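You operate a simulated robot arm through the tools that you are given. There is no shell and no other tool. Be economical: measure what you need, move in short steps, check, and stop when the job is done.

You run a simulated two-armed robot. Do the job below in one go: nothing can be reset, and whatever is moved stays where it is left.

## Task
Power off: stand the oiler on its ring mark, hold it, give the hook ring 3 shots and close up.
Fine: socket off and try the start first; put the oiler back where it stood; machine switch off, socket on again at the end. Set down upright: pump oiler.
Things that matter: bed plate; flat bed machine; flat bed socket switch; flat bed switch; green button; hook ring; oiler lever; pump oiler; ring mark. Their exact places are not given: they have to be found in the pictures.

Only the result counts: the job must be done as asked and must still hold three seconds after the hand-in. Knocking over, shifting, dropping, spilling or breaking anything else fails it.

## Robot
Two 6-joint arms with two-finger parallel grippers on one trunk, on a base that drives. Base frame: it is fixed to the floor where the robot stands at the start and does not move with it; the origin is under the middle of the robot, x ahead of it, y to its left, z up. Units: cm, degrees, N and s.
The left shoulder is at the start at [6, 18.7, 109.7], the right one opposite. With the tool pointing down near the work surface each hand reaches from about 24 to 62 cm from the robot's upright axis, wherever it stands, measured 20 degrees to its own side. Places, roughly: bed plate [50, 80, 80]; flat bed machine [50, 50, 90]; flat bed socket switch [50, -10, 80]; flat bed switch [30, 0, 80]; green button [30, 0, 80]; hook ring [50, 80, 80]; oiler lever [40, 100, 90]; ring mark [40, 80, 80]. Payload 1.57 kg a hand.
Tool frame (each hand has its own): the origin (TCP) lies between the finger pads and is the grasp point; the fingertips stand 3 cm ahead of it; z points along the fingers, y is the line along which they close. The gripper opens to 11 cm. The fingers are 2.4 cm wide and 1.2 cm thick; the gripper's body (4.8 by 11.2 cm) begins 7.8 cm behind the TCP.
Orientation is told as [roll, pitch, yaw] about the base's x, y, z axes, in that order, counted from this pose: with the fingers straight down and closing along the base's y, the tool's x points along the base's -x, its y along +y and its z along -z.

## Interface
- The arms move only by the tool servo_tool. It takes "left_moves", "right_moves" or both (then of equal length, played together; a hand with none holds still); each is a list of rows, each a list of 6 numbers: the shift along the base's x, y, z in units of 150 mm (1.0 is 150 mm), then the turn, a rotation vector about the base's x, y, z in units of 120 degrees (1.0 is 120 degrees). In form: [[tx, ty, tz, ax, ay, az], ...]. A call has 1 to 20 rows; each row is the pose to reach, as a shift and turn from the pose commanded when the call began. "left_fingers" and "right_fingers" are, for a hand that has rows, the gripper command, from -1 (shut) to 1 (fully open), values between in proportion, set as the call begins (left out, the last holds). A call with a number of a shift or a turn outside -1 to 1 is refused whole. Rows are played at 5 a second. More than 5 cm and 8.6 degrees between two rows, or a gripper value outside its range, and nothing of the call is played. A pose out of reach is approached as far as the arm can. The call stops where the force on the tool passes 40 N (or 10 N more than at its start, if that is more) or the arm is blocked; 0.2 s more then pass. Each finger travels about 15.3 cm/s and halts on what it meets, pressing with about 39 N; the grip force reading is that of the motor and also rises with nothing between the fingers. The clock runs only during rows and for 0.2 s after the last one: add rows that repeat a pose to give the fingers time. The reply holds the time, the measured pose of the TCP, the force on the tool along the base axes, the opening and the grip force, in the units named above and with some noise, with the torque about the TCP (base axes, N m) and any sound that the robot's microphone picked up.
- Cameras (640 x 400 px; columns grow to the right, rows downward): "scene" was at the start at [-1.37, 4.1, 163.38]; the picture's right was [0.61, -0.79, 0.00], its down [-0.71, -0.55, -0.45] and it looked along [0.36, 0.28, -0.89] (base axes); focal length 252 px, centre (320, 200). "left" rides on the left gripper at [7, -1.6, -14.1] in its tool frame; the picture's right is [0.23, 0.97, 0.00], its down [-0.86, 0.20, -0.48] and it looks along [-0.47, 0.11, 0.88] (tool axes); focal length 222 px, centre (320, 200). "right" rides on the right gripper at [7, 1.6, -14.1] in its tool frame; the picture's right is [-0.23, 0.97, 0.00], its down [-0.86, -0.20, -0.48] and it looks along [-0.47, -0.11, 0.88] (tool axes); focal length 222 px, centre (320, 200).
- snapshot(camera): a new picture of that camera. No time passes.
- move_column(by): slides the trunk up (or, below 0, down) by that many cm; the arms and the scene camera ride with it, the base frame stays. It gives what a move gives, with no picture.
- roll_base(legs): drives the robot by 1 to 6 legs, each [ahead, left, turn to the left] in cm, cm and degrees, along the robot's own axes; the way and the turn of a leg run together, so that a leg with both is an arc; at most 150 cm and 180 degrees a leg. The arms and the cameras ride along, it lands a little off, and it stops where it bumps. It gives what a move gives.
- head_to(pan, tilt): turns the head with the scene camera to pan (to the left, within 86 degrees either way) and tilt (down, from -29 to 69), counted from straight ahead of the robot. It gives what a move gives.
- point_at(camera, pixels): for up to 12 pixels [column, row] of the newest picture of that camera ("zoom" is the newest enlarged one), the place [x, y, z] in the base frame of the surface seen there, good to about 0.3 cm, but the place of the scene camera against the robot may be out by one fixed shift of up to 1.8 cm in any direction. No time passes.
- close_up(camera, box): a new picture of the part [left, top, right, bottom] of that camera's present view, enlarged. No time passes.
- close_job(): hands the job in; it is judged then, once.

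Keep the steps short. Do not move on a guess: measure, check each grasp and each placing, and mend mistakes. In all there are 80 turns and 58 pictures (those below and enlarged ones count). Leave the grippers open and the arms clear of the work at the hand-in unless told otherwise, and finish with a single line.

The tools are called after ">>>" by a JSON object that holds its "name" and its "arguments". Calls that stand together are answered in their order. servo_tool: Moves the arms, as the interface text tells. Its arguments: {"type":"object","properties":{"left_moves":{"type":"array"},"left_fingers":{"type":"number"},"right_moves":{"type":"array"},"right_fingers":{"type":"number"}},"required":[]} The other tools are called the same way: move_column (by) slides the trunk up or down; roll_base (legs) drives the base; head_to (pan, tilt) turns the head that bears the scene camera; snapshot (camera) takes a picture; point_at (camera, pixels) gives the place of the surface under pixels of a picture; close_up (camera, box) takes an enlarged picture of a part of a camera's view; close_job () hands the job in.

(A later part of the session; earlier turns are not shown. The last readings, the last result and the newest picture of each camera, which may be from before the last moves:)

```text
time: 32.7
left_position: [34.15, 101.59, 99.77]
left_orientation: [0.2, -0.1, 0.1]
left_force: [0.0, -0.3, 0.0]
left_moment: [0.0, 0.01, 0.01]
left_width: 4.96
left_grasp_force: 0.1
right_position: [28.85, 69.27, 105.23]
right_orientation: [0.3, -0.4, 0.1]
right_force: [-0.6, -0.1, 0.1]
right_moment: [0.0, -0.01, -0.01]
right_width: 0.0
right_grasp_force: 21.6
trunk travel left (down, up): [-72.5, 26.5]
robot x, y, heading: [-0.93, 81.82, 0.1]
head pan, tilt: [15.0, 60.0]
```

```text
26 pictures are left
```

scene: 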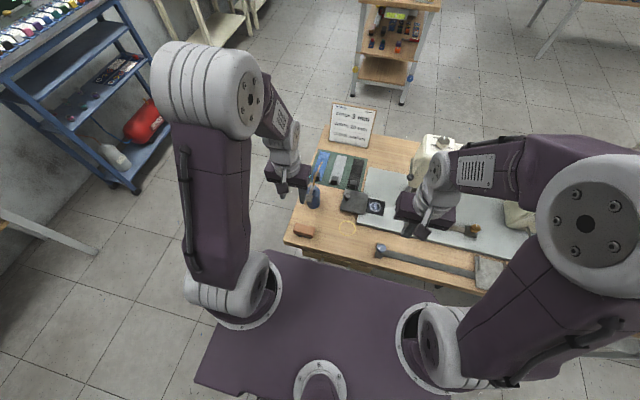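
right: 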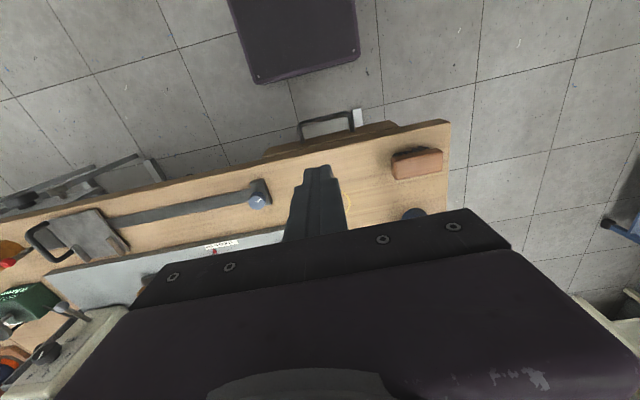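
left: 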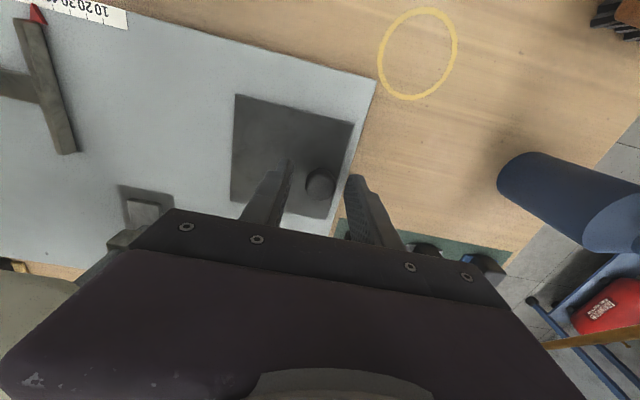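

The plate stays open. Next the right hand will hold the can from the side, fingers pointing +y and 45° down, so lever and spout stay free and the left hand can pump. I turn it high above the bench and clear the left hand.

>>> {"name": "servo_tool", "arguments": {"right_fingers": 0.64, "right_moves": [[0.067, 0.065, 0, 0.0225, -0.0225, 0.0545], [0.134, 0.13, 0, 0.045, -0.045, 0.109], [0.2, 0.195, 0, 0.0676, -0.0676, 0.1634], [0.267, 0.26, 0, 0.09, -0.09, 0.218], [0.334, 0.325, 0, 0.1127, -0.1127, 0.2723], [0.4, 0.39, 0, 0.135, -0.135, 0.327], [0.467, 0.455, 0, 0.1578, -0.1578, 0.381], [0.534, 0.52, 0, 0.18, -0.18, 0.4357], [0.6, 0.585, 0, 0.2028, -0.2028, 0.49], [0.667, 0.65, 0, 0.2254, -0.2254, 0.5446], [0.734, 0.715, 0, 0.248, -0.248, 0.599], [0.8, 0.78, 0, 0.2705, -0.2705, 0.6535], [0.87, 0.85, 0, 0.293, -0.293, 0.708], [0.87, 0.85, 0, 0.293, -0.293, 0.708]], "left_moves": [[-0.09, 0.16, 0.07, 0, 0, 0], [-0.18, 0.32, 0.14, 0, 0, 0], [-0.27, 0.48, 0.21, 0, 0, 0], [-0.36, 0.64, 0.28, 0, 0, 0], [-0.45, 0.8, 0.35, 0, 0, 0], [-0.54, 0.96, 0.4, 0, 0, 0], [-0.54, 0.96, 0.4, 0, 0, 0], [-0.54, 0.96, 0.4, 0, 0, 0], [-0.54, 0.96, 0.4, 0, 0, 0], [-0.54, 0.96, 0.4, 0, 0, 0], [-0.54, 0.96, 0.4, 0, 0, 0], [-0.54, 0.96, 0.4, 0, 0, 0], [-0.54, 0.96, 0.4, 0, 0, 0], [-0.54, 0.96, 0.4, 0, 0, 0]]}}

>>> {"name": "snapshot", "arguments": {"camera": "right"}}

>>> {"name": "snapshot", "arguments": {"camera": "scene"}}

```text
time: 35.7
left_position: [26.27, 116.05, 105.31]
left_orientation: [0.0, 0.0, 0.1]
left_force: [-0.1, 0.2, -0.1]
left_moment: [0.02, 0.0, 0.0]
left_width: 4.94
left_grasp_force: 0.1
right_position: [41.87, 81.98, 105.29]
right_orientation: [0.1, -45.3, 90.4]
right_force: [-0.7, 0.2, -0.1]
right_moment: [-0.02, -0.02, 0.0]
right_width: 9.01
right_grasp_force: 0.1
trunk travel left (down, up): [-72.5, 26.5]
robot x, y, heading: [-0.7, 82.3, 0.1]
head pan, tilt: [15.0, 60.0]
```

```text
25 pictures are left
```

right: 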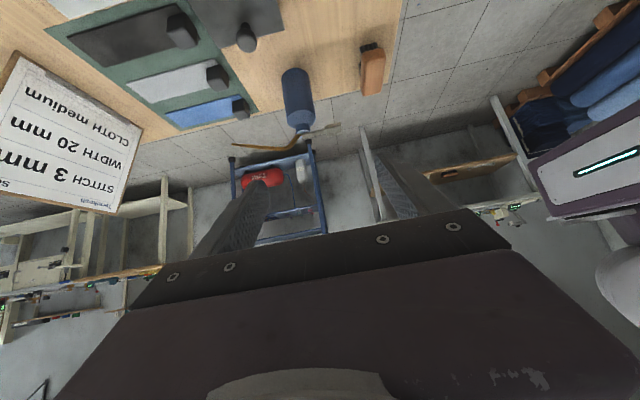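

```text
24 pictures are left
```

scene: 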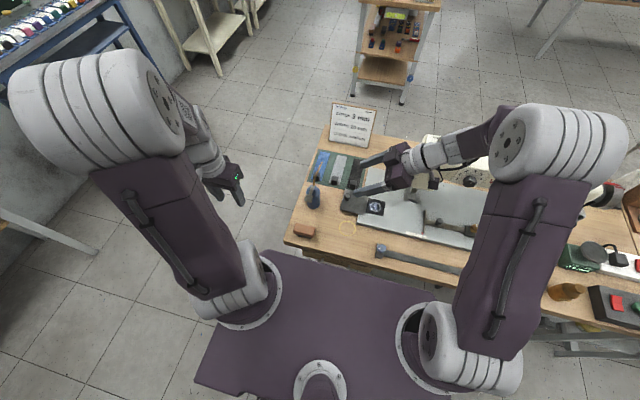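

The orientation is reached (pitch −45, yaw 90). I measure the oiler again from this side.

>>> {"name": "point_at", "arguments": {"camera": "right", "pixels": [[284, 95], [297, 95], [310, 95], [297, 75], [299, 118], [302, 132], [236, 146], [335, 127], [322, 130], [285, 148]]}}

>>> {"name": "close_up", "arguments": {"camera": "right", "box": [220, 50, 350, 170]}}

```text
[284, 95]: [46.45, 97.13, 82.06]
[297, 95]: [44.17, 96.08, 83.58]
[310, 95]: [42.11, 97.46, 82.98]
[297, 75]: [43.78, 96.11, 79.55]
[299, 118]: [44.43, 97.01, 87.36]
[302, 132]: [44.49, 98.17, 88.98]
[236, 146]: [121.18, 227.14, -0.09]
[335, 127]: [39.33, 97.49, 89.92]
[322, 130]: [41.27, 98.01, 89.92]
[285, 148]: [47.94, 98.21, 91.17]
```

```text
3.33 times, centred on (285, 110) of right
```

zoom: 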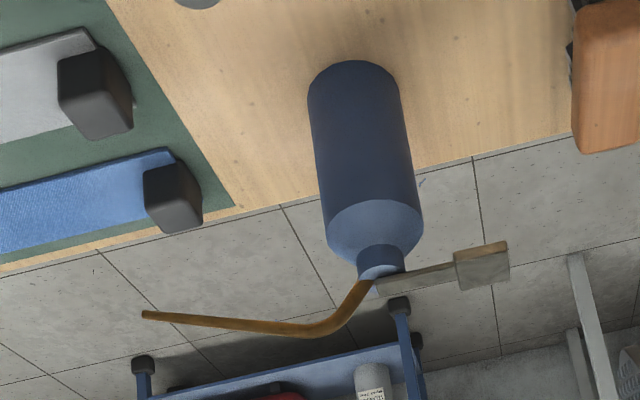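

>>> {"name": "point_at", "arguments": {"camera": "zoom", "pixels": [[147, 315], [180, 319], [250, 325], [483, 253], [483, 275], [505, 262], [455, 270], [310, 100], [403, 100], [355, 100], [323, 190], [415, 190]]}}

```text
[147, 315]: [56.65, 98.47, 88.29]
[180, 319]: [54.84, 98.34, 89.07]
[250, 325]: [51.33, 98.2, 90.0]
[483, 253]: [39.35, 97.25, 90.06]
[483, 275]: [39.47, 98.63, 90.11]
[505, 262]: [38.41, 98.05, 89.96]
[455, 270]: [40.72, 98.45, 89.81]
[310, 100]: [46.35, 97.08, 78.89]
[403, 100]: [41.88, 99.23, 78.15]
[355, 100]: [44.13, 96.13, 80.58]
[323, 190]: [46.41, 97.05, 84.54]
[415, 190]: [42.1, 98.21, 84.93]
```

The axis is [44.15, 98.45] and the spout tip [56.8, 98.45, 88.2], a reach of 12.6, which suits the ring 13.1 cm from the mark. I go to a standoff 11 cm back along the approach.

>>> {"name": "servo_tool", "arguments": {"right_moves": [[0.04, 0.1, -0.2, 0, 0, 0], [0.08, 0.22, -0.4, 0, 0, 0], [0.12, 0.35, -0.6, 0, 0, 0], [0.152, 0.47, -0.8, 0, 0, 0], [0.152, 0.579, -0.967, 0, 0, 0], [0.152, 0.579, -0.967, 0, 0, 0]]}}

>>> {"name": "snapshot", "arguments": {"camera": "right"}}

```text
time: 37.1
left_position: [26.18, 115.93, 105.33]
left_orientation: [0.1, 0.0, 0.0]
left_force: [-0.3, 0.0, 0.2]
left_moment: [0.0, 0.0, -0.03]
left_width: 4.97
left_grasp_force: 0.0
right_position: [44.26, 90.68, 90.58]
right_orientation: [0.1, -45.3, 90.3]
right_force: [0.6, -0.1, 1.0]
right_moment: [0.01, 0.01, 0.0]
right_width: 9.02
right_grasp_force: 0.0
trunk travel left (down, up): [-72.5, 26.5]
robot x, y, heading: [-0.63, 82.07, 0.2]
head pan, tilt: [15.0, 60.0]
```

```text
22 pictures are left
```

right: 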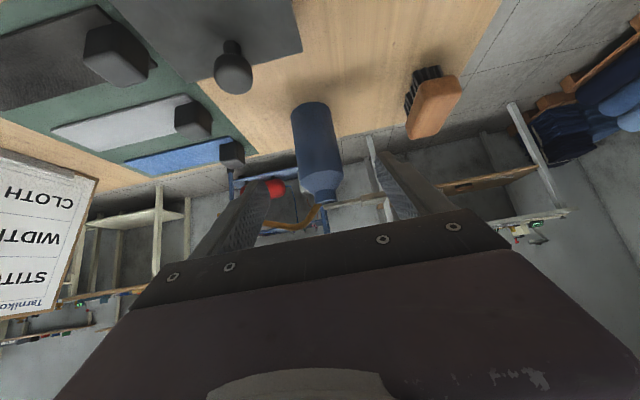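

The can is centred between the fingers. A weight block at (232,152) sits nearby, so I measure it before advancing.

>>> {"name": "point_at", "arguments": {"camera": "right", "pixels": [[232, 152], [222, 165], [240, 163], [242, 148], [232, 75]]}}

```text
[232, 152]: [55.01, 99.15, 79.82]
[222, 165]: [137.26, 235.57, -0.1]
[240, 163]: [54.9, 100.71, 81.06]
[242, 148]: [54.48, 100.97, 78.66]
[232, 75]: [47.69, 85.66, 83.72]
```

The block is at x 54 or more, so it is clear. I advance along the approach onto the can.

>>> {"name": "servo_tool", "arguments": {"right_fingers": 0.45, "right_moves": [[0, 0.1, -0.1, 0, 0, 0], [0, 0.2, -0.2, 0, 0, 0], [0, 0.3, -0.3, 0, 0, 0], [0, 0.38, -0.38, 0, 0, 0], [0, 0.45, -0.44, 0, 0, 0], [0, 0.518, -0.505, 0, 0, 0], [0, 0.518, -0.505, 0, 0, 0]]}}

>>> {"name": "snapshot", "arguments": {"camera": "right"}}

```text
time: 38.7
left_position: [26.21, 116.05, 105.37]
left_orientation: [-0.1, 0.0, 0.1]
left_force: [-0.1, -0.6, 0.0]
left_moment: [0.04, -0.01, 0.04]
left_width: 4.96
left_grasp_force: 0.0
right_position: [44.25, 98.48, 83.06]
right_orientation: [0.2, -45.3, 90.3]
right_force: [0.3, -0.8, 0.2]
right_moment: [-0.01, -0.01, 0.0]
right_width: 7.95
right_grasp_force: 0.0
trunk travel left (down, up): [-72.5, 26.5]
robot x, y, heading: [-1.0, 82.3, 0.1]
head pan, tilt: [15.0, 60.0]
```

```text
21 pictures are left
```

right: 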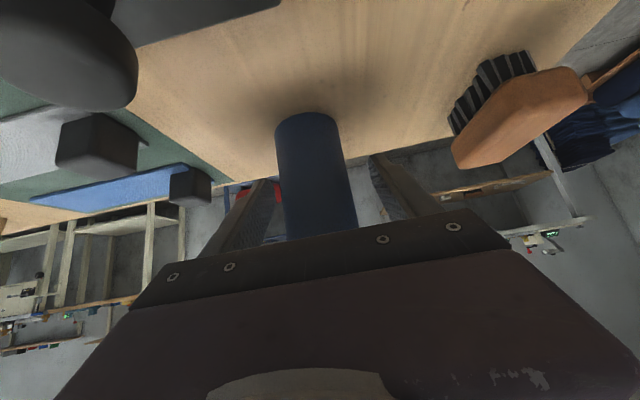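

The can is between the fingers with no contact force. I close.

>>> {"name": "servo_tool", "arguments": {"right_fingers": -1, "right_moves": [[0, 0, 0, 0, 0, 0], [0, 0, 0, 0, 0, 0], [0, 0, 0, 0, 0, 0]]}}

```text
time: 39.5
left_position: [26.3, 116.07, 105.38]
left_orientation: [0.0, 0.0, 0.2]
left_force: [0.1, 0.1, -0.3]
left_moment: [0.04, -0.02, 0.02]
left_width: 4.94
left_grasp_force: 0.0
right_position: [44.26, 98.44, 83.06]
right_orientation: [0.1, -45.3, 90.3]
right_force: [1.6, 0.4, 0.6]
right_moment: [0.02, -0.12, 0.0]
right_width: 4.93
right_grasp_force: 38.9
trunk travel left (down, up): [-72.5, 26.5]
robot x, y, heading: [-1.08, 82.47, 0.4]
head pan, tilt: [15.0, 60.0]
```

Held, 4.93 cm wide. I lift it 7 cm, carry it over the mark while turning the spout −39.4° toward the hook ring, then check.

>>> {"name": "servo_tool", "arguments": {"right_moves": [[0, 0, 0.1, 0, 0, 0], [0, 0, 0.28, 0, 0, 0], [0, 0, 0.45, 0, 0, 0], [-0.06, -0.14, 0.45, 0, 0, -0.047], [-0.12, -0.28, 0.45, 0, 0, -0.094], [-0.19, -0.42, 0.45, 0, 0, -0.141], [-0.25, -0.56, 0.45, 0, 0, -0.188], [-0.31, -0.7, 0.45, 0, 0, -0.235], [-0.38, -0.84, 0.45, 0, 0, -0.282], [-0.437, -0.969, 0.45, 0, 0, -0.328], [-0.437, -0.969, 0.45, 0, 0, -0.328]]}}

>>> {"name": "snapshot", "arguments": {"camera": "scene"}}

>>> {"name": "snapshot", "arguments": {"camera": "left"}}

```text
time: 41.9
left_position: [26.45, 116.04, 105.25]
left_orientation: [0.1, 0.0, 0.0]
left_force: [0.4, 0.3, 0.4]
left_moment: [-0.01, 0.0, 0.02]
left_width: 4.95
left_grasp_force: 0.1
right_position: [43.24, 85.32, 93.68]
right_orientation: [2.8, -44.1, 49.4]
right_force: [0.2, 1.1, -2.3]
right_moment: [-0.02, 0.02, -0.01]
right_width: 4.91
right_grasp_force: 38.5
right hand out of reach, approached as far as the arm can: row 7, 8, 9, 10, 11
trunk travel left (down, up): [-72.5, 26.5]
robot x, y, heading: [-1.04, 82.3, 0.2]
head pan, tilt: [15.0, 60.0]
```

```text
20 pictures are left
```

scene: 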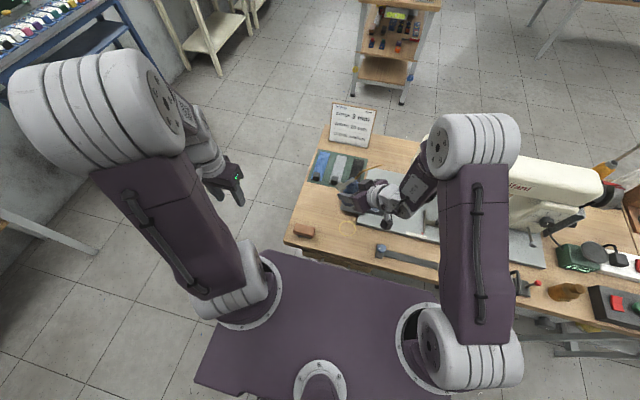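

```text
19 pictures are left
```

left: 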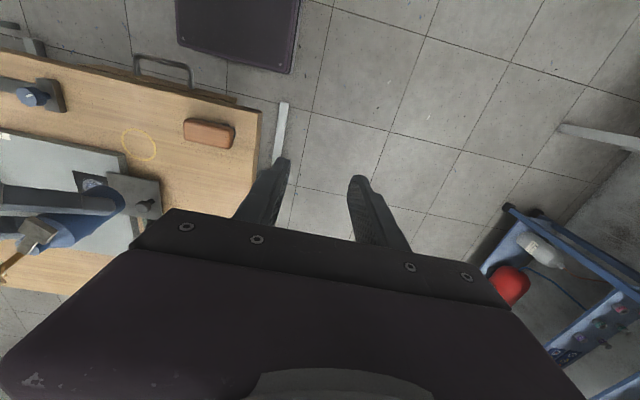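

The mark is too close to the trunk for this wrist pose: the hand stopped at [43.2, 85.3]. With the can held high and clear, I back the base off 14 cm.

>>> {"name": "roll_base", "arguments": {"legs": [[-14, 0, 0]]}}

>>> {"name": "servo_tool", "arguments": {"right_moves": [[0.1, 0, 0, 0, 0, 0], [0.2, 0, 0, 0, 0, 0], [0.3, 0, 0, 0, 0, 0], [0.3, 0, 0, 0, 0, 0]]}}

```text
time: 43.2
left_position: [12.52, 116.08, 105.28]
left_orientation: [0.0, 0.2, 0.1]
left_force: [0.3, 1.3, 0.2]
left_moment: [-0.01, 0.03, 0.01]
left_width: 4.94
left_grasp_force: 0.1
right_position: [29.4, 85.31, 93.64]
right_orientation: [3.0, -44.0, 49.4]
right_force: [-0.3, 0.0, -2.7]
right_moment: [-0.01, 0.02, -0.03]
right_width: 4.9
right_grasp_force: 38.6
trunk travel left (down, up): [-72.5, 26.5]
robot x, y, heading: [-14.65, 81.8, 0.1]
head pan, tilt: [15.0, 60.0]
```

```text
time: 44.2
left_position: [12.29, 116.1, 105.49]
left_orientation: [0.0, 0.1, 0.0]
left_force: [-1.1, -0.6, 0.8]
left_moment: [0.01, 0.02, 0.0]
left_width: 4.93
left_grasp_force: 0.1
right_position: [33.85, 85.38, 93.48]
right_orientation: [2.9, -44.1, 49.2]
right_force: [0.7, 0.5, -1.8]
right_moment: [-0.03, 0.0, -0.01]
right_width: 4.94
right_grasp_force: 39.0
trunk travel left (down, up): [-72.5, 26.5]
robot x, y, heading: [-14.87, 82.44, 0.3]
head pan, tilt: [15.0, 60.0]
```

The commanded pose is the reached one. I straighten the slight tilt, move over the mark centre [37.75, 83.95] and stay 5 cm above setting height.

>>> {"name": "servo_tool", "arguments": {"right_moves": [[0.1, -0.04, -0.05, -0.001, -0.01, -0.001], [0.2, -0.08, -0.1, -0.003, -0.0192, -0.0022], [0.26, -0.096, -0.2, -0.003, -0.0192, -0.0022], [0.26, -0.096, -0.36, -0.003, -0.0192, -0.0022], [0.26, -0.096, -0.36, -0.003, -0.0192, -0.0022]]}}

>>> {"name": "head_to", "arguments": {"pan": 8, "tilt": 55}}

>>> {"name": "close_up", "arguments": {"camera": "scene", "box": [230, 120, 430, 260]}}

```text
time: 45.5
left_position: [12.19, 115.97, 105.38]
left_orientation: [0.0, 0.0, 0.1]
left_force: [0.6, -0.6, 0.1]
left_moment: [0.02, -0.03, 0.0]
left_width: 4.95
left_grasp_force: 0.1
right_position: [37.62, 83.93, 88.16]
right_orientation: [-0.1, -45.4, 51.1]
right_force: [-0.3, 0.3, -2.6]
right_moment: [0.0, 0.0, 0.01]
right_width: 4.92
right_grasp_force: 39.1
trunk travel left (down, up): [-72.5, 26.5]
robot x, y, heading: [-15.17, 81.9, 0.1]
head pan, tilt: [15.0, 60.0]
```

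```text
time: 46.1
left_position: [12.27, 115.96, 105.19]
left_orientation: [0.1, 0.0, 0.1]
left_force: [0.1, 0.2, 0.0]
left_moment: [0.0, 0.02, 0.01]
left_width: 4.95
left_grasp_force: 0.1
right_position: [37.68, 83.93, 88.23]
right_orientation: [0.1, -45.4, 51.0]
right_force: [0.2, -0.2, -2.4]
right_moment: [0.0, 0.0, 0.01]
right_width: 4.93
right_grasp_force: 39.1
trunk travel left (down, up): [-72.5, 26.5]
robot x, y, heading: [-15.38, 82.36, 0.5]
head pan, tilt: [8.0, 55.0]
```

```text
2.86 times, centred on (330, 190) of scene
```

zoom: 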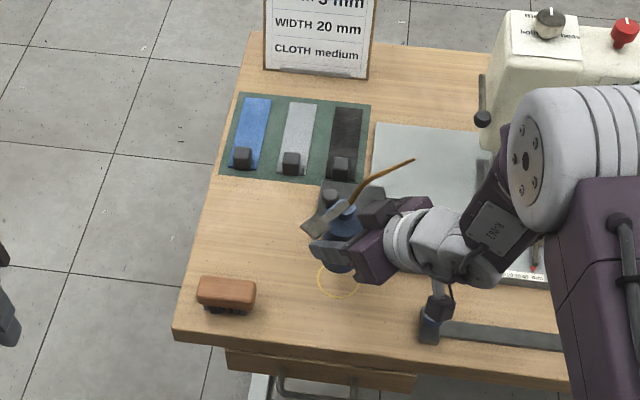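

Upright and over the mark, spout toward the hook. I lower it 5.2 cm onto the mark.

>>> {"name": "servo_tool", "arguments": {"right_moves": [[0.003, 0, -0.1, 0, 0, 0], [0.003, 0, -0.2, 0, 0, 0], [0.003, 0, -0.27, 0, 0, 0], [0.003, 0, -0.31, 0, 0, 0], [0.003, 0, -0.33, 0, 0, 0], [0.003, 0, -0.34, 0, 0, 0], [0.003, 0, -0.345, 0, 0, 0]]}}

>>> {"name": "close_up", "arguments": {"camera": "scene", "box": [290, 140, 418, 240]}}

```text
time: 47.7
left_position: [12.05, 115.96, 105.34]
left_orientation: [0.1, 0.0, 0.1]
left_force: [0.4, -0.3, 0.5]
left_moment: [0.02, 0.01, -0.02]
left_width: 4.92
left_grasp_force: 0.1
right_position: [37.76, 83.88, 83.25]
right_orientation: [0.0, -45.5, 51.2]
right_force: [1.0, -2.1, 4.0]
right_moment: [-0.2, 0.05, 0.02]
right_width: 4.94
right_grasp_force: 38.6
trunk travel left (down, up): [-72.5, 26.5]
robot x, y, heading: [-14.98, 82.11, 0.1]
head pan, tilt: [8.0, 55.0]
```

```text
4.00 times, centred on (354, 190) of scene
```

zoom: 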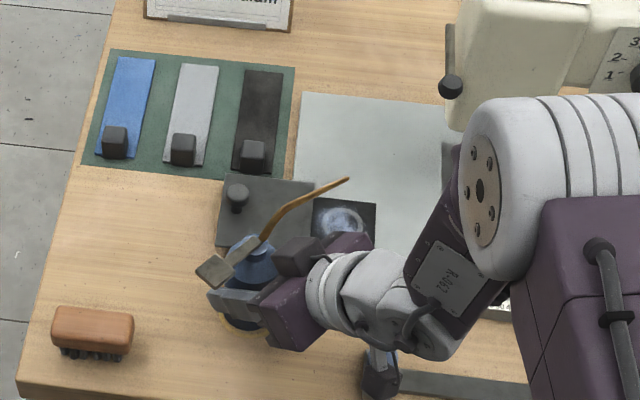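

It stands on the mark: force turned to +4 N. I measure the spout tip, lever and ring in this zoom.

>>> {"name": "point_at", "arguments": {"camera": "zoom", "pixels": [[345, 180], [320, 190], [265, 235], [210, 270], [225, 262], [215, 275], [340, 222], [238, 195], [245, 255]]}}

```text
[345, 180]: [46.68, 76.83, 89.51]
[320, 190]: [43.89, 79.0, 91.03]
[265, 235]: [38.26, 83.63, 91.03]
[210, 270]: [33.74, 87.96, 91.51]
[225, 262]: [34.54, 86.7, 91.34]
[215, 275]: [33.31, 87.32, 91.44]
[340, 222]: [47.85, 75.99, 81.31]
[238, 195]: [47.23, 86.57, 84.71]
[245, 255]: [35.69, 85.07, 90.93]
```

The tip is just short of the ring's centre, over the ring. The lever paddle is at about [34, 87.2, 90.1]. I bring the left hand, closed, over the paddle.

>>> {"name": "servo_tool", "arguments": {"left_fingers": -1, "left_moves": [[0.18, -0.22, 0, 0, 0, 0], [0.37, -0.45, 0, 0, 0, 0], [0.55, -0.68, 0, 0, 0, 0], [0.74, -0.9, 0, 0, 0, 0], [0.95, -1.0, 0, 0, 0, 0], [0.95, -1.0, 0, 0, 0, 0]]}}

>>> {"name": "servo_tool", "arguments": {"left_moves": [[0.2, -0.22, -0.1, 0, 0, 0], [0.45, -0.45, -0.2, 0, 0, 0], [0.51, -0.75, -0.3, 0, 0, 0], [0.52, -0.9, -0.5, 0, 0, 0], [0.52, -0.9, -0.6, 0, 0, 0], [0.52, -0.9, -0.6, 0, 0, 0]]}}

>>> {"name": "snapshot", "arguments": {"camera": "left"}}

```text
time: 49.1
left_position: [26.5, 101.15, 105.33]
left_orientation: [0.0, -0.1, 0.1]
left_force: [-0.1, 0.0, -0.3]
left_moment: [-0.08, 0.01, 0.01]
left_width: 0.03
left_grasp_force: 21.6
right_position: [37.62, 83.93, 83.15]
right_orientation: [0.0, -45.5, 51.2]
right_force: [2.8, 1.0, 7.3]
right_moment: [-0.1, 0.03, 0.01]
right_width: 4.91
right_grasp_force: 39.0
trunk travel left (down, up): [-72.5, 26.5]
robot x, y, heading: [-14.87, 82.04, 0.2]
head pan, tilt: [8.0, 55.0]
```

```text
refused: row 2 steps farther than a row can; nothing moved
```

```text
16 pictures are left
```

left: 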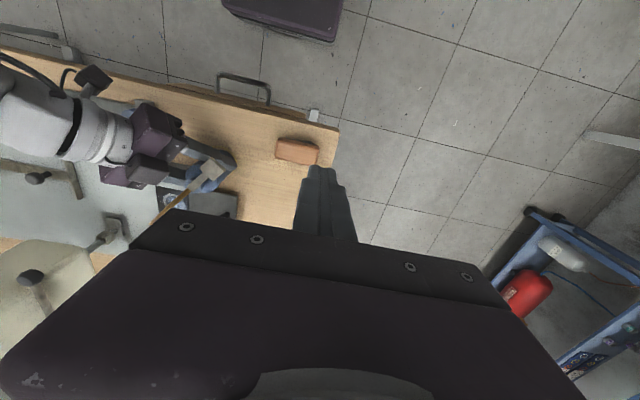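

The second call was refused (step too long). I measure the paddle from this left view first.

>>> {"name": "close_up", "arguments": {"camera": "left", "box": [140, 130, 260, 230]}}

>>> {"name": "servo_tool", "arguments": {"left_moves": [[0.15, -0.22, -0.1, 0, 0, 0], [0.3, -0.43, -0.2, 0, 0, 0], [0.45, -0.64, -0.3, 0, 0, 0], [0.51, -0.85, -0.45, 0, 0, 0], [0.51, -0.91, -0.58, 0, 0, 0], [0.51, -0.91, -0.58, 0, 0, 0]]}}

>>> {"name": "snapshot", "arguments": {"camera": "left"}}

```text
4.00 times, centred on (200, 180) of left
```

zoom: 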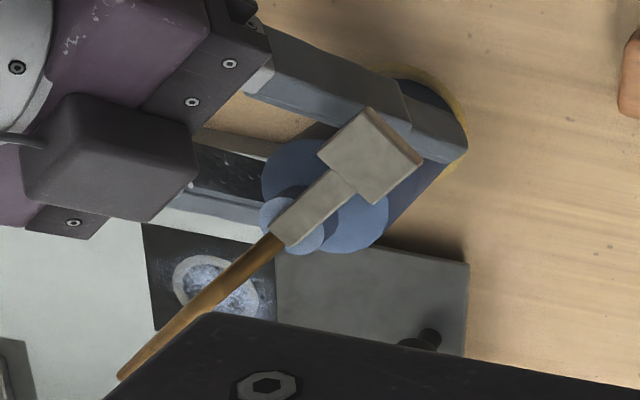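

```text
time: 50.5
left_position: [34.14, 87.26, 96.57]
left_orientation: [0.0, 0.0, 0.1]
left_force: [0.2, -0.5, 0.1]
left_moment: [0.01, -0.04, -0.02]
left_width: 0.0
left_grasp_force: 21.1
right_position: [37.64, 83.98, 83.1]
right_orientation: [-0.1, -45.4, 51.2]
right_force: [-2.0, 1.9, 5.3]
right_moment: [-0.05, 0.1, -0.02]
right_width: 4.92
right_grasp_force: 38.8
trunk travel left (down, up): [-72.5, 26.5]
robot x, y, heading: [-14.62, 82.48, 0.1]
head pan, tilt: [8.0, 55.0]
```

```text
14 pictures are left
```

left: 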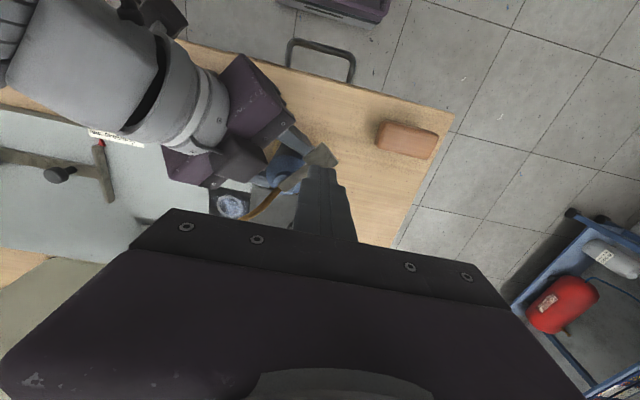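

The fingertip is over the paddle. I verify with a measurement, then press the first shot in small steps.

>>> {"name": "point_at", "arguments": {"camera": "left", "pixels": [[320, 152], [328, 158], [312, 155], [318, 162]]}}

>>> {"name": "servo_tool", "arguments": {"left_moves": [[0, 0, -0.1, 0, 0, 0], [0, 0, -0.18, 0, 0, 0], [0, 0, -0.21, 0, 0, 0], [0, 0, -0.23, 0, 0, 0], [0, 0, -0.25, 0, 0, 0], [0, 0, -0.27, 0, 0, 0], [0, 0, -0.29, 0, 0, 0]]}}

```text
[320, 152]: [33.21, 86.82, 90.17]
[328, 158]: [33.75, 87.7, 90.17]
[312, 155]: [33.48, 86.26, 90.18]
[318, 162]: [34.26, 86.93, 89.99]
```

```text
time: 52.1
left_position: [34.15, 87.24, 92.29]
left_orientation: [0.1, 0.0, 0.1]
left_force: [-2.2, -1.1, 4.1]
left_moment: [-0.02, 0.03, -0.02]
left_width: 0.0
left_grasp_force: 21.3
right_position: [37.6, 83.98, 83.08]
right_orientation: [0.0, -45.5, 51.2]
right_force: [0.3, 1.9, 0.9]
right_moment: [-0.17, 0.06, -0.09]
right_width: 4.93
right_grasp_force: 38.8
trunk travel left (down, up): [-72.5, 26.5]
robot x, y, heading: [-14.75, 82.15, 0.3]
head pan, tilt: [8.0, 55.0]
```

The lever gives way with 4 N. I keep pressing down to find the stroke's end.

>>> {"name": "servo_tool", "arguments": {"left_moves": [[0, 0, -0.02, 0, 0, 0], [0, 0, -0.04, 0, 0, 0], [0, 0, -0.06, 0, 0, 0], [0, 0, -0.08, 0, 0, 0], [0, 0, -0.1, 0, 0, 0]]}}

```text
time: 53.2
left_position: [34.23, 87.44, 91.54]
left_orientation: [-0.1, -0.3, 0.2]
left_force: [-5.5, 1.7, 19.5]
left_moment: [-0.11, 0.0, -0.03]
left_width: 0.0
left_grasp_force: 21.5
right_position: [37.63, 83.91, 83.16]
right_orientation: [-0.1, -45.2, 51.2]
right_force: [5.2, 1.9, -5.5]
right_moment: [0.03, -0.09, -0.13]
right_width: 4.91
right_grasp_force: 38.8
trunk travel left (down, up): [-72.5, 26.5]
robot x, y, heading: [-14.6, 82.11, 0.2]
head pan, tilt: [8.0, 55.0]
heard: click
stopped in row 5 (left hand): the force on the tool passed its limit (the readings are from after the stop); the commanded pose is now the measured one
```

A click at the stroke's end: shot one. I let the lever rise fully, pause, and press the second.

>>> {"name": "servo_tool", "arguments": {"left_moves": [[0, 0, 0.1, 0, 0, 0], [0, 0, 0.22, 0, 0, 0], [0, 0, 0.22, 0, 0, 0], [0, 0, 0.22, 0, 0, 0]]}}

>>> {"name": "close_up", "arguments": {"camera": "scene", "box": [290, 140, 418, 240]}}

```text
time: 54.2
left_position: [34.19, 87.33, 94.85]
left_orientation: [0.0, -0.3, 0.1]
left_force: [0.3, 1.0, 0.4]
left_moment: [-0.02, -0.01, 0.01]
left_width: 0.0
left_grasp_force: 21.3
right_position: [37.61, 83.91, 83.23]
right_orientation: [-0.1, -45.4, 51.2]
right_force: [-2.3, 0.5, 8.4]
right_moment: [0.22, 0.16, 0.04]
right_width: 4.93
right_grasp_force: 38.5
trunk travel left (down, up): [-72.5, 26.5]
robot x, y, heading: [-14.69, 82.24, 0.1]
head pan, tilt: [8.0, 55.0]
```

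```text
4.00 times, centred on (354, 190) of scene
```

zoom: 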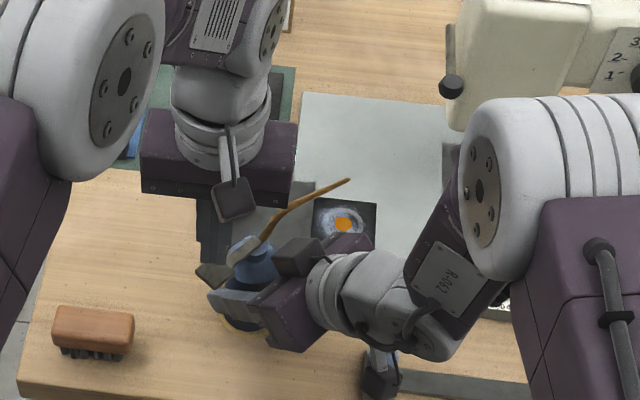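

An orange oil spot has appeared inside the ring, so shot one landed. Now shot two.

>>> {"name": "servo_tool", "arguments": {"left_moves": [[0, 0, -0.1, 0, 0, 0], [0, 0, -0.14, 0, 0, 0], [0, 0, -0.17, 0, 0, 0], [0, 0, -0.19, 0, 0, 0], [0, 0, -0.21, 0, 0, 0], [0, 0, -0.225, 0, 0, 0], [0, 0, -0.24, 0, 0, 0]]}}

```text
time: 55.8
left_position: [34.33, 87.3, 91.52]
left_orientation: [-0.1, -0.5, -0.1]
left_force: [-6.7, 2.7, 20.7]
left_moment: [0.01, -0.03, -0.09]
left_width: 0.0
left_grasp_force: 21.2
right_position: [37.61, 84.03, 83.15]
right_orientation: [-0.1, -45.3, 51.3]
right_force: [4.1, 0.7, -2.6]
right_moment: [0.19, 0.29, -0.08]
right_width: 4.91
right_grasp_force: 38.8
trunk travel left (down, up): [-72.5, 26.5]
robot x, y, heading: [-14.79, 81.79, 0.2]
head pan, tilt: [8.0, 55.0]
heard: click
stopped in row 7 (left hand): the force on the tool passed its limit (the readings are from after the stop); the commanded pose is now the measured one
```

Second click. I release fully, pause, and press the third.

>>> {"name": "servo_tool", "arguments": {"left_moves": [[0, 0, 0.1, 0, 0, 0], [0, 0, 0.22, 0, 0, 0], [0, 0, 0.22, 0, 0, 0], [0, 0, 0.22, 0, 0, 0]]}}

>>> {"name": "servo_tool", "arguments": {"left_moves": [[0, 0, -0.1, 0, 0, 0], [0, 0, -0.14, 0, 0, 0], [0, 0, -0.17, 0, 0, 0], [0, 0, -0.19, 0, 0, 0], [0, 0, -0.21, 0, 0, 0], [0, 0, -0.225, 0, 0, 0], [0, 0, -0.24, 0, 0, 0]]}}

```text
time: 56.8
left_position: [34.32, 87.27, 94.7]
left_orientation: [-0.1, -0.5, 0.0]
left_force: [-0.4, 0.4, 0.6]
left_moment: [-0.02, 0.03, -0.06]
left_width: 0.0
left_grasp_force: 21.9
right_position: [37.58, 84.02, 83.08]
right_orientation: [-0.2, -45.3, 51.3]
right_force: [-5.2, 1.6, 10.6]
right_moment: [0.38, 0.37, 0.06]
right_width: 4.93
right_grasp_force: 38.5
trunk travel left (down, up): [-72.5, 26.5]
robot x, y, heading: [-14.92, 81.93, 0.1]
head pan, tilt: [8.0, 55.0]
```

```text
time: 58.4
left_position: [34.36, 87.15, 91.61]
left_orientation: [-0.2, -0.7, 0.0]
left_force: [-8.5, 3.4, 20.3]
left_moment: [0.01, 0.04, -0.09]
left_width: 0.0
left_grasp_force: 21.5
right_position: [37.61, 83.99, 83.07]
right_orientation: [-0.4, -45.3, 51.3]
right_force: [3.4, 2.2, -1.5]
right_moment: [0.25, 0.44, -0.08]
right_width: 4.9
right_grasp_force: 38.8
trunk travel left (down, up): [-72.5, 26.5]
robot x, y, heading: [-14.73, 81.84, 0.3]
head pan, tilt: [8.0, 55.0]
heard: click
stopped in row 7 (left hand): the force on the tool passed its limit (the readings are from after the stop); the commanded pose is now the measured one
```

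Third click: three shots. I raise the left hand off the lever and away.

>>> {"name": "servo_tool", "arguments": {"left_moves": [[0, 0, 0.12, 0, 0, 0], [0, 0, 0.3, 0, 0, 0], [0, 0.1, 0.6, 0, 0, 0], [-0.1, 0.35, 0.8, 0, 0, 0], [-0.3, 0.6, 0.9, 0, 0, 0], [-0.5, 0.85, 0.9, 0, 0, 0], [-0.7, 1.0, 0.9, 0, 0, 0], [-0.9, 1.0, 0.9, 0, 0, 0]]}}

>>> {"name": "close_up", "arguments": {"camera": "scene", "box": [290, 140, 418, 240]}}

```text
refused: row 4 steps farther than a row can; nothing moved
```

```text
4.00 times, centred on (354, 190) of scene
```

zoom: 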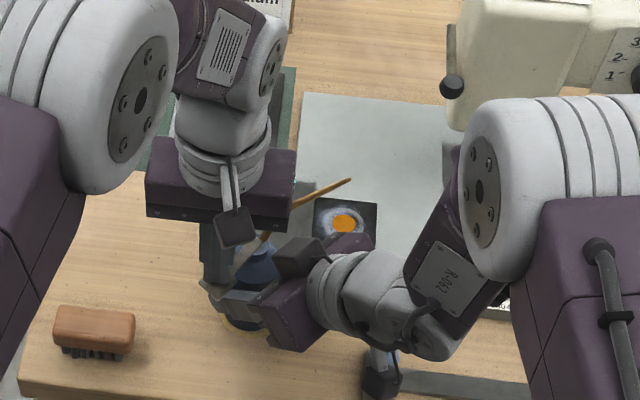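

The oil spot has grown, still inside the ring. I resend the retreat with shorter steps.

>>> {"name": "servo_tool", "arguments": {"left_moves": [[0, 0, 0.12, 0, 0, 0], [0, 0, 0.3, 0, 0, 0], [0, 0.05, 0.6, 0, 0, 0], [-0.1, 0.25, 0.75, 0, 0, 0], [-0.25, 0.5, 0.8, 0, 0, 0], [-0.4, 0.7, 0.85, 0, 0, 0], [-0.55, 0.9, 0.85, 0, 0, 0], [-0.7, 1.0, 0.85, 0, 0, 0]]}}

>>> {"name": "servo_tool", "arguments": {"left_moves": [[0, 0.3, 0, 0, 0, 0], [0, 0.6, 0, 0, 0, 0], [0, 0.9, 0, 0, 0, 0]], "right_moves": [[0, 0, 0.1, 0, 0, 0], [0, 0, 0.25, 0, 0, 0], [0, 0, 0.45, 0, 0, 0]]}}

```text
time: 60.2
left_position: [23.79, 102.33, 104.07]
left_orientation: [-0.1, -0.8, 0.0]
left_force: [0.0, -0.5, 0.2]
left_moment: [0.04, -0.02, 0.0]
left_width: 0.0
left_grasp_force: 21.2
right_position: [37.65, 83.97, 83.06]
right_orientation: [-0.3, -45.3, 51.2]
right_force: [-4.1, 2.4, 15.9]
right_moment: [0.49, 0.39, 0.06]
right_width: 4.92
right_grasp_force: 38.6
trunk travel left (down, up): [-72.5, 26.5]
robot x, y, heading: [-14.53, 82.02, 0.2]
head pan, tilt: [8.0, 55.0]
```

```text
time: 61.0
left_position: [24.08, 115.74, 104.01]
left_orientation: [-0.3, -0.6, 0.1]
left_force: [-0.1, 0.3, 0.0]
left_moment: [-0.01, -0.01, -0.01]
left_width: 0.0
left_grasp_force: 21.5
right_position: [37.75, 83.87, 89.74]
right_orientation: [-0.1, -44.9, 51.1]
right_force: [-0.1, 0.7, -1.7]
right_moment: [-0.06, 0.0, -0.01]
right_width: 4.92
right_grasp_force: 39.5
trunk travel left (down, up): [-72.5, 26.5]
robot x, y, heading: [-14.89, 82.47, 0.3]
head pan, tilt: [8.0, 55.0]
```

The can is lifted off the mark. I turn it back +39.3° and carry it left.

>>> {"name": "servo_tool", "arguments": {"right_moves": [[-0.04, 0.12, 0, 0, 0, 0.047], [-0.08, 0.24, 0, 0, 0, 0.094], [-0.12, 0.36, 0, 0, 0, 0.141], [-0.16, 0.48, 0, 0, 0, 0.188], [-0.19, 0.6, 0, 0, 0, 0.235], [-0.22, 0.72, 0, 0, 0, 0.282], [-0.25, 0.83, 0, 0, 0, 0.327], [-0.25, 0.83, 0, 0, 0, 0.327]]}}

>>> {"name": "roll_base", "arguments": {"legs": [[11, 0, 0]]}}

```text
time: 62.8
left_position: [24.23, 115.81, 104.0]
left_orientation: [-0.3, -0.6, 0.1]
left_force: [0.3, -0.1, -0.6]
left_moment: [-0.01, 0.02, 0.01]
left_width: 0.0
left_grasp_force: 21.3
right_position: [34.01, 96.34, 89.73]
right_orientation: [-0.1, -45.1, 90.4]
right_force: [0.2, -0.2, -2.9]
right_moment: [-0.01, -0.01, -0.01]
right_width: 4.91
right_grasp_force: 39.3
trunk travel left (down, up): [-72.5, 26.5]
robot x, y, heading: [-15.05, 82.27, -0.1]
head pan, tilt: [8.0, 55.0]
```

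```text
time: 64.0
left_position: [35.08, 115.72, 104.1]
left_orientation: [-0.1, -0.6, 0.1]
left_force: [0.3, 1.0, -0.1]
left_moment: [-0.03, 0.01, -0.01]
left_width: 0.0
left_grasp_force: 21.1
right_position: [44.89, 96.42, 89.8]
right_orientation: [-0.1, -45.1, 90.4]
right_force: [-0.2, 0.4, -3.3]
right_moment: [-0.04, 0.01, -0.02]
right_width: 4.93
right_grasp_force: 39.1
trunk travel left (down, up): [-72.5, 26.5]
robot x, y, heading: [-3.74, 82.59, 0.2]
head pan, tilt: [8.0, 55.0]
```

Now [44.9, 96.4]. I move over the old place [44.2, 98.44], then lower to the pick-up height 83.06.

>>> {"name": "servo_tool", "arguments": {"right_moves": [[-0.042, 0.135, 0, 0, 0, 0], [-0.042, 0.135, -0.1, 0, 0, 0], [-0.042, 0.135, -0.2, 0, 0, 0], [-0.042, 0.135, -0.3, 0, 0, 0], [-0.042, 0.135, -0.37, 0, 0, 0], [-0.042, 0.135, -0.41, 0, 0, 0], [-0.042, 0.135, -0.43, 0, 0, 0], [-0.042, 0.135, -0.442, 0, 0, 0], [-0.042, 0.135, -0.448, 0, 0, 0]]}}

```text
time: 66.0
left_position: [35.12, 115.79, 104.21]
left_orientation: [-0.2, -0.6, 0.0]
left_force: [0.1, -1.0, -0.8]
left_moment: [-0.02, -0.02, 0.0]
left_width: 0.03
left_grasp_force: 21.2
right_position: [44.38, 98.24, 83.04]
right_orientation: [-0.3, -45.2, 90.4]
right_force: [0.7, -0.8, 0.2]
right_moment: [-0.01, 0.03, -0.02]
right_width: 4.9
right_grasp_force: 38.5
trunk travel left (down, up): [-72.5, 26.5]
robot x, y, heading: [-4.33, 82.34, -0.1]
head pan, tilt: [8.0, 55.0]
```

The weight is off the hand (force z from −3 to 0). I lower 0.1 cm more to seat it, then open.

>>> {"name": "servo_tool", "arguments": {"right_moves": [[-0.003, 0.008, -0.004, 0, 0, 0], [-0.005, 0.01, -0.008, 0, 0, 0], [-0.005, 0.01, -0.008, 0, 0, 0]]}}

>>> {"name": "servo_tool", "arguments": {"right_fingers": 0.45, "right_moves": [[0, 0, 0, 0, 0, 0], [0, 0, 0, 0, 0, 0], [0, 0, 0, 0, 0, 0], [0, 0, 0, 0, 0, 0]]}}

>>> {"name": "snapshot", "arguments": {"camera": "right"}}

```text
time: 66.8
left_position: [35.11, 115.65, 104.16]
left_orientation: [-0.2, -0.6, 0.0]
left_force: [1.0, -0.1, 0.4]
left_moment: [0.01, 0.0, -0.01]
left_width: 0.02
left_grasp_force: 21.4
right_position: [44.4, 98.36, 83.06]
right_orientation: [-0.3, -45.2, 90.4]
right_force: [4.2, -2.7, 11.1]
right_moment: [-0.11, 0.06, 0.03]
right_width: 4.9
right_grasp_force: 39.3
trunk travel left (down, up): [-72.5, 26.5]
robot x, y, heading: [-4.11, 81.97, 0.1]
head pan, tilt: [8.0, 55.0]
```

```text
time: 67.8
left_position: [35.33, 115.73, 104.15]
left_orientation: [-0.2, -0.6, 0.0]
left_force: [-0.5, 0.0, 0.2]
left_moment: [0.01, 0.01, 0.02]
left_width: 0.0
left_grasp_force: 21.3
right_position: [44.31, 98.5, 82.95]
right_orientation: [-0.1, -45.0, 90.5]
right_force: [0.1, -0.4, 0.0]
right_moment: [-0.03, 0.0, -0.01]
right_width: 7.97
right_grasp_force: 0.0
trunk travel left (down, up): [-72.5, 26.5]
robot x, y, heading: [-3.89, 82.19, 0.0]
head pan, tilt: [8.0, 55.0]
```

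```text
11 pictures are left
```

right: 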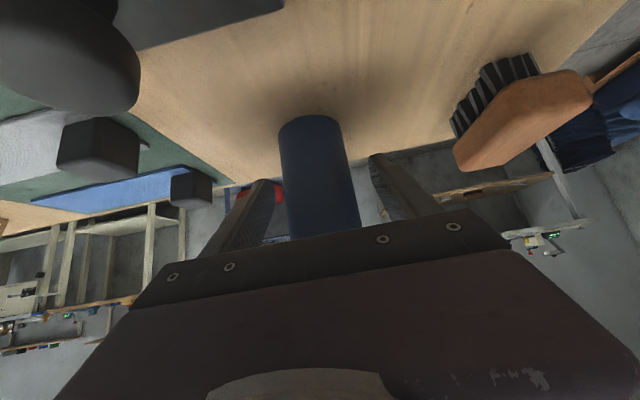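

The view matches the pick-up one, so the can stands where it was. I withdraw back along the approach and then rise.

>>> {"name": "servo_tool", "arguments": {"right_moves": [[0, -0.1, 0.1, 0, 0, 0], [0, -0.25, 0.25, 0, 0, 0], [0, -0.4, 0.4, 0, 0, 0], [0, -0.55, 0.55, 0, 0, 0], [0, -0.7, 0.75, 0, 0, 0], [0, -0.85, 0.95, 0, 0, 0], [0, -0.95, 1.0, 0, 0, 0]]}}

>>> {"name": "servo_tool", "arguments": {"right_moves": [[-0.067, -0.065, 0.05, -0.0225, 0.0225, -0.0545], [-0.134, -0.13, 0.1, -0.045, 0.045, -0.109], [-0.2, -0.195, 0.15, -0.0676, 0.0676, -0.1634], [-0.267, -0.26, 0.2, -0.09, 0.09, -0.218], [-0.334, -0.325, 0.25, -0.1127, 0.1127, -0.2723], [-0.4, -0.39, 0.3, -0.135, 0.135, -0.327], [-0.467, -0.455, 0.35, -0.1578, 0.1578, -0.381], [-0.534, -0.52, 0.4, -0.18, 0.18, -0.4357], [-0.6, -0.585, 0.4, -0.2028, 0.2028, -0.49], [-0.667, -0.65, 0.4, -0.2254, 0.2254, -0.5446], [-0.734, -0.715, 0.4, -0.248, 0.248, -0.599], [-0.8, -0.78, 0.4, -0.2705, 0.2705, -0.6535], [-0.87, -0.85, 0.4, -0.293, 0.293, -0.708], [-0.87, -0.85, 0.4, -0.293, 0.293, -0.708]]}}

>>> {"name": "snapshot", "arguments": {"camera": "scene"}}

```text
time: 69.4
left_position: [35.21, 115.82, 104.03]
left_orientation: [-0.2, -0.6, 0.0]
left_force: [-0.2, 0.0, -0.3]
left_moment: [0.02, 0.02, 0.02]
left_width: 0.0
left_grasp_force: 20.7
right_position: [44.25, 84.27, 97.87]
right_orientation: [-0.1, -45.2, 90.4]
right_force: [0.6, -0.1, -0.7]
right_moment: [0.0, 0.01, 0.01]
right_width: 7.97
right_grasp_force: 0.1
trunk travel left (down, up): [-72.5, 26.5]
robot x, y, heading: [-4.17, 82.07, 0.2]
head pan, tilt: [8.0, 55.0]
```

```text
time: 72.4
left_position: [35.13, 115.73, 103.99]
left_orientation: [-0.3, -0.6, 0.0]
left_force: [0.5, 0.2, -0.2]
left_moment: [0.02, 0.0, 0.0]
left_width: 0.0
left_grasp_force: 21.1
right_position: [31.25, 71.54, 103.98]
right_orientation: [0.1, -0.2, 0.2]
right_force: [0.1, -0.5, 0.2]
right_moment: [-0.01, -0.06, 0.0]
right_width: 7.98
right_grasp_force: 0.1
trunk travel left (down, up): [-72.5, 26.5]
robot x, y, heading: [-4.05, 82.58, 0.3]
head pan, tilt: [8.0, 55.0]
```

```text
10 pictures are left
```

scene: 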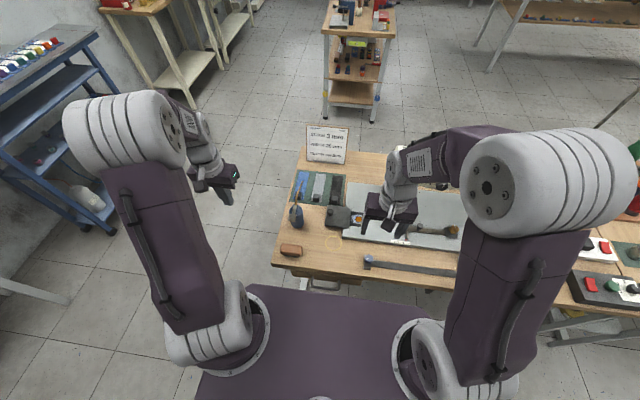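

The oiler stands upright. Next I close the cover: left hand, opened 4.4 cm, to the knob at [47.8, 86.5].

>>> {"name": "servo_tool", "arguments": {"left_fingers": -0.2, "left_moves": [[0.12, -0.25, 0, 0, 0, 0], [0.24, -0.5, 0, 0, 0, 0], [0.36, -0.75, 0, 0, 0, 0], [0.48, -1.0, 0, 0, 0, 0]]}}

>>> {"name": "servo_tool", "arguments": {"left_moves": [[0.1, -0.25, 0, 0, 0, 0], [0.2, -0.5, 0, 0, 0, 0], [0.3, -0.75, 0, 0, 0, 0], [0.37, -0.95, 0, 0, 0, 0], [0.37, -0.95, -0.3, 0, 0, 0], [0.37, -0.95, -0.55, 0, 0, 0], [0.37, -0.95, -0.55, 0, 0, 0]]}}

>>> {"name": "snapshot", "arguments": {"camera": "left"}}

```text
time: 73.4
left_position: [42.42, 100.65, 104.18]
left_orientation: [-0.1, -0.6, 0.0]
left_force: [-0.2, 0.1, 0.2]
left_moment: [0.03, 0.01, -0.03]
left_width: 4.38
left_grasp_force: 0.2
right_position: [31.33, 71.48, 103.87]
right_orientation: [0.2, -0.1, 0.2]
right_force: [0.9, -0.4, -0.2]
right_moment: [-0.01, 0.01, 0.03]
right_width: 7.98
right_grasp_force: 0.1
trunk travel left (down, up): [-72.5, 26.5]
robot x, y, heading: [-4.14, 82.24, 0.0]
head pan, tilt: [8.0, 55.0]
```

```text
time: 75.0
left_position: [47.76, 86.57, 95.63]
left_orientation: [-0.1, -0.6, 0.1]
left_force: [-0.1, 0.1, -0.6]
left_moment: [0.0, -0.03, 0.0]
left_width: 4.39
left_grasp_force: 0.0
right_position: [31.21, 71.54, 103.93]
right_orientation: [0.3, -0.3, 0.3]
right_force: [0.0, 0.0, 0.5]
right_moment: [-0.01, -0.01, -0.04]
right_width: 8.01
right_grasp_force: 0.0
trunk travel left (down, up): [-72.5, 26.5]
robot x, y, heading: [-4.32, 82.31, 0.2]
head pan, tilt: [8.0, 55.0]
```

```text
9 pictures are left
```

left: 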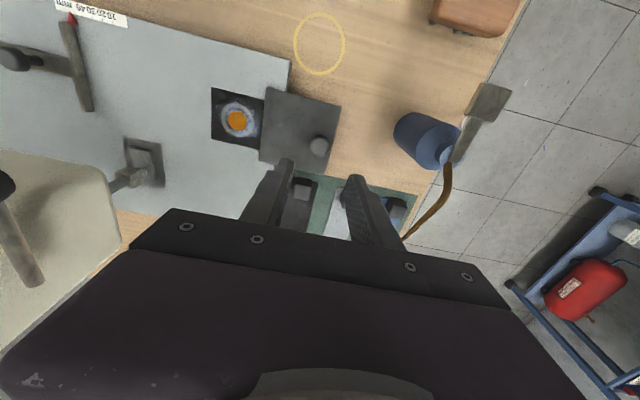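

Oil is in the ring only. I measure the knob and the oiler's place.

>>> {"name": "point_at", "arguments": {"camera": "left", "pixels": [[318, 146], [404, 140], [420, 128], [440, 145], [489, 100], [237, 120]]}}

>>> {"name": "servo_tool", "arguments": {"left_moves": [[0, 0, -0.3, 0, 0, 0], [0, 0, -0.55, 0, 0, 0], [0, 0, -0.68, 0, 0, 0], [0, 0, -0.735, 0, 0, 0], [0, 0, -0.735, 0, 0, 0]]}}

```text
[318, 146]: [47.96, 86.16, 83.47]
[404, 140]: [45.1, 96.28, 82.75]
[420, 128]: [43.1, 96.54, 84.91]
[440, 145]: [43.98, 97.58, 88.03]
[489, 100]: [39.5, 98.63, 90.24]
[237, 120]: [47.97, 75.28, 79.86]
```

```text
time: 76.2
left_position: [47.78, 86.52, 84.83]
left_orientation: [-0.2, -0.6, 0.0]
left_force: [-0.5, 0.3, 0.1]
left_moment: [0.01, -0.01, 0.03]
left_width: 4.39
left_grasp_force: 0.0
right_position: [31.24, 71.58, 103.85]
right_orientation: [0.0, -0.2, 0.2]
right_force: [-0.7, -0.7, 0.0]
right_moment: [0.02, -0.01, 0.01]
right_width: 7.99
right_grasp_force: 0.1
trunk travel left (down, up): [-72.5, 26.5]
robot x, y, heading: [-3.81, 82.28, -0.1]
head pan, tilt: [8.0, 55.0]
```

The oiler reads in its old place. I close on the knob and slide the cover shut 7.9 cm.

>>> {"name": "servo_tool", "arguments": {"left_fingers": -1, "left_moves": [[0, 0, 0, 0, 0, 0], [0, 0, 0, 0, 0, 0], [0, 0, 0, 0, 0, 0], [0, -0.12, 0, 0, 0, 0], [0, -0.25, 0, 0, 0, 0], [0, -0.38, 0, 0, 0, 0], [0, -0.47, 0, 0, 0, 0], [0, -0.52, 0, 0, 0, 0], [0, -0.54, 0, 0, 0, 0], [0, -0.54, 0, 0, 0, 0]]}}

>>> {"name": "close_up", "arguments": {"camera": "left", "box": [200, 60, 420, 220]}}

```text
time: 78.4
left_position: [47.76, 78.61, 84.65]
left_orientation: [-0.2, -0.5, 0.0]
left_force: [-2.6, 5.3, -0.9]
left_moment: [0.13, -0.18, -0.01]
left_width: 2.3
left_grasp_force: 35.4
right_position: [31.2, 71.59, 103.96]
right_orientation: [0.1, -0.2, 0.3]
right_force: [-1.0, 0.5, 0.4]
right_moment: [-0.03, 0.03, 0.0]
right_width: 7.99
right_grasp_force: 0.1
trunk travel left (down, up): [-72.5, 26.5]
robot x, y, heading: [-3.72, 82.37, 0.2]
head pan, tilt: [8.0, 55.0]
```

```text
2.50 times, centred on (310, 140) of left
```

zoom: 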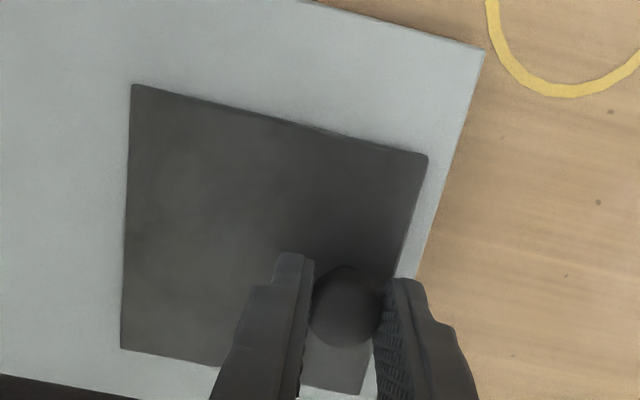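

The cover is shut against its stop at y 78.61, as at the start. I release the knob, rise and clear the left hand.

>>> {"name": "servo_tool", "arguments": {"left_fingers": -0.1, "left_moves": [[0, 0, 0, 0, 0, 0], [0, 0, 0, 0, 0, 0], [0, 0, 0.2, 0, 0, 0], [0, 0, 0.5, 0, 0, 0], [0, 0, 0.8, 0, 0, 0], [0, 0.1, 1.0, 0, 0, 0], [-0.1, 0.35, 1.0, 0, 0, 0], [-0.25, 0.6, 1.0, 0, 0, 0], [-0.4, 0.85, 1.0, 0, 0, 0], [-0.6, 1.0, 1.0, 0, 0, 0], [-0.8, 1.0, 1.0, 0, 0, 0], [-1.0, 1.0, 1.0, 0, 0, 0]]}}

>>> {"name": "servo_tool", "arguments": {"left_moves": [[0, 0.3, 0.1, 0, 0, 0], [0, 0.6, 0.3, 0, 0, 0], [0, 0.9, 0.4, 0, 0, 0]], "right_fingers": -1, "right_moves": [[0, 0, 0.1, 0, 0, 0], [0, 0.05, 0.2, 0, 0, 0], [0, 0.05, 0.2, 0, 0, 0]]}}

>>> {"name": "close_up", "arguments": {"camera": "scene", "box": [260, 140, 460, 280]}}

```text
time: 81.0
left_position: [32.61, 93.47, 100.01]
left_orientation: [-0.1, -0.6, 0.0]
left_force: [-0.3, -0.2, -0.3]
left_moment: [-0.02, -0.04, 0.01]
left_width: 4.96
left_grasp_force: 0.2
right_position: [31.16, 71.47, 103.94]
right_orientation: [0.1, -0.2, 0.2]
right_force: [0.0, 0.6, -0.7]
right_moment: [0.0, -0.02, 0.01]
right_width: 7.98
right_grasp_force: 0.1
trunk travel left (down, up): [-72.5, 26.5]
robot x, y, heading: [-3.48, 81.98, 0.3]
head pan, tilt: [8.0, 55.0]
```

```text
refused: row 2 steps farther than a row can; nothing moved
```

```text
2.86 times, centred on (360, 210) of scene
```

zoom: 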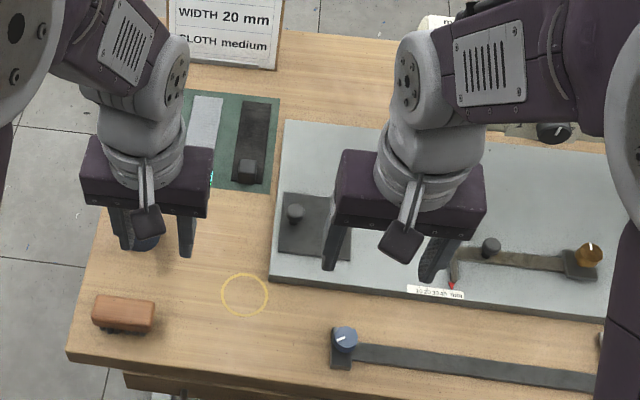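

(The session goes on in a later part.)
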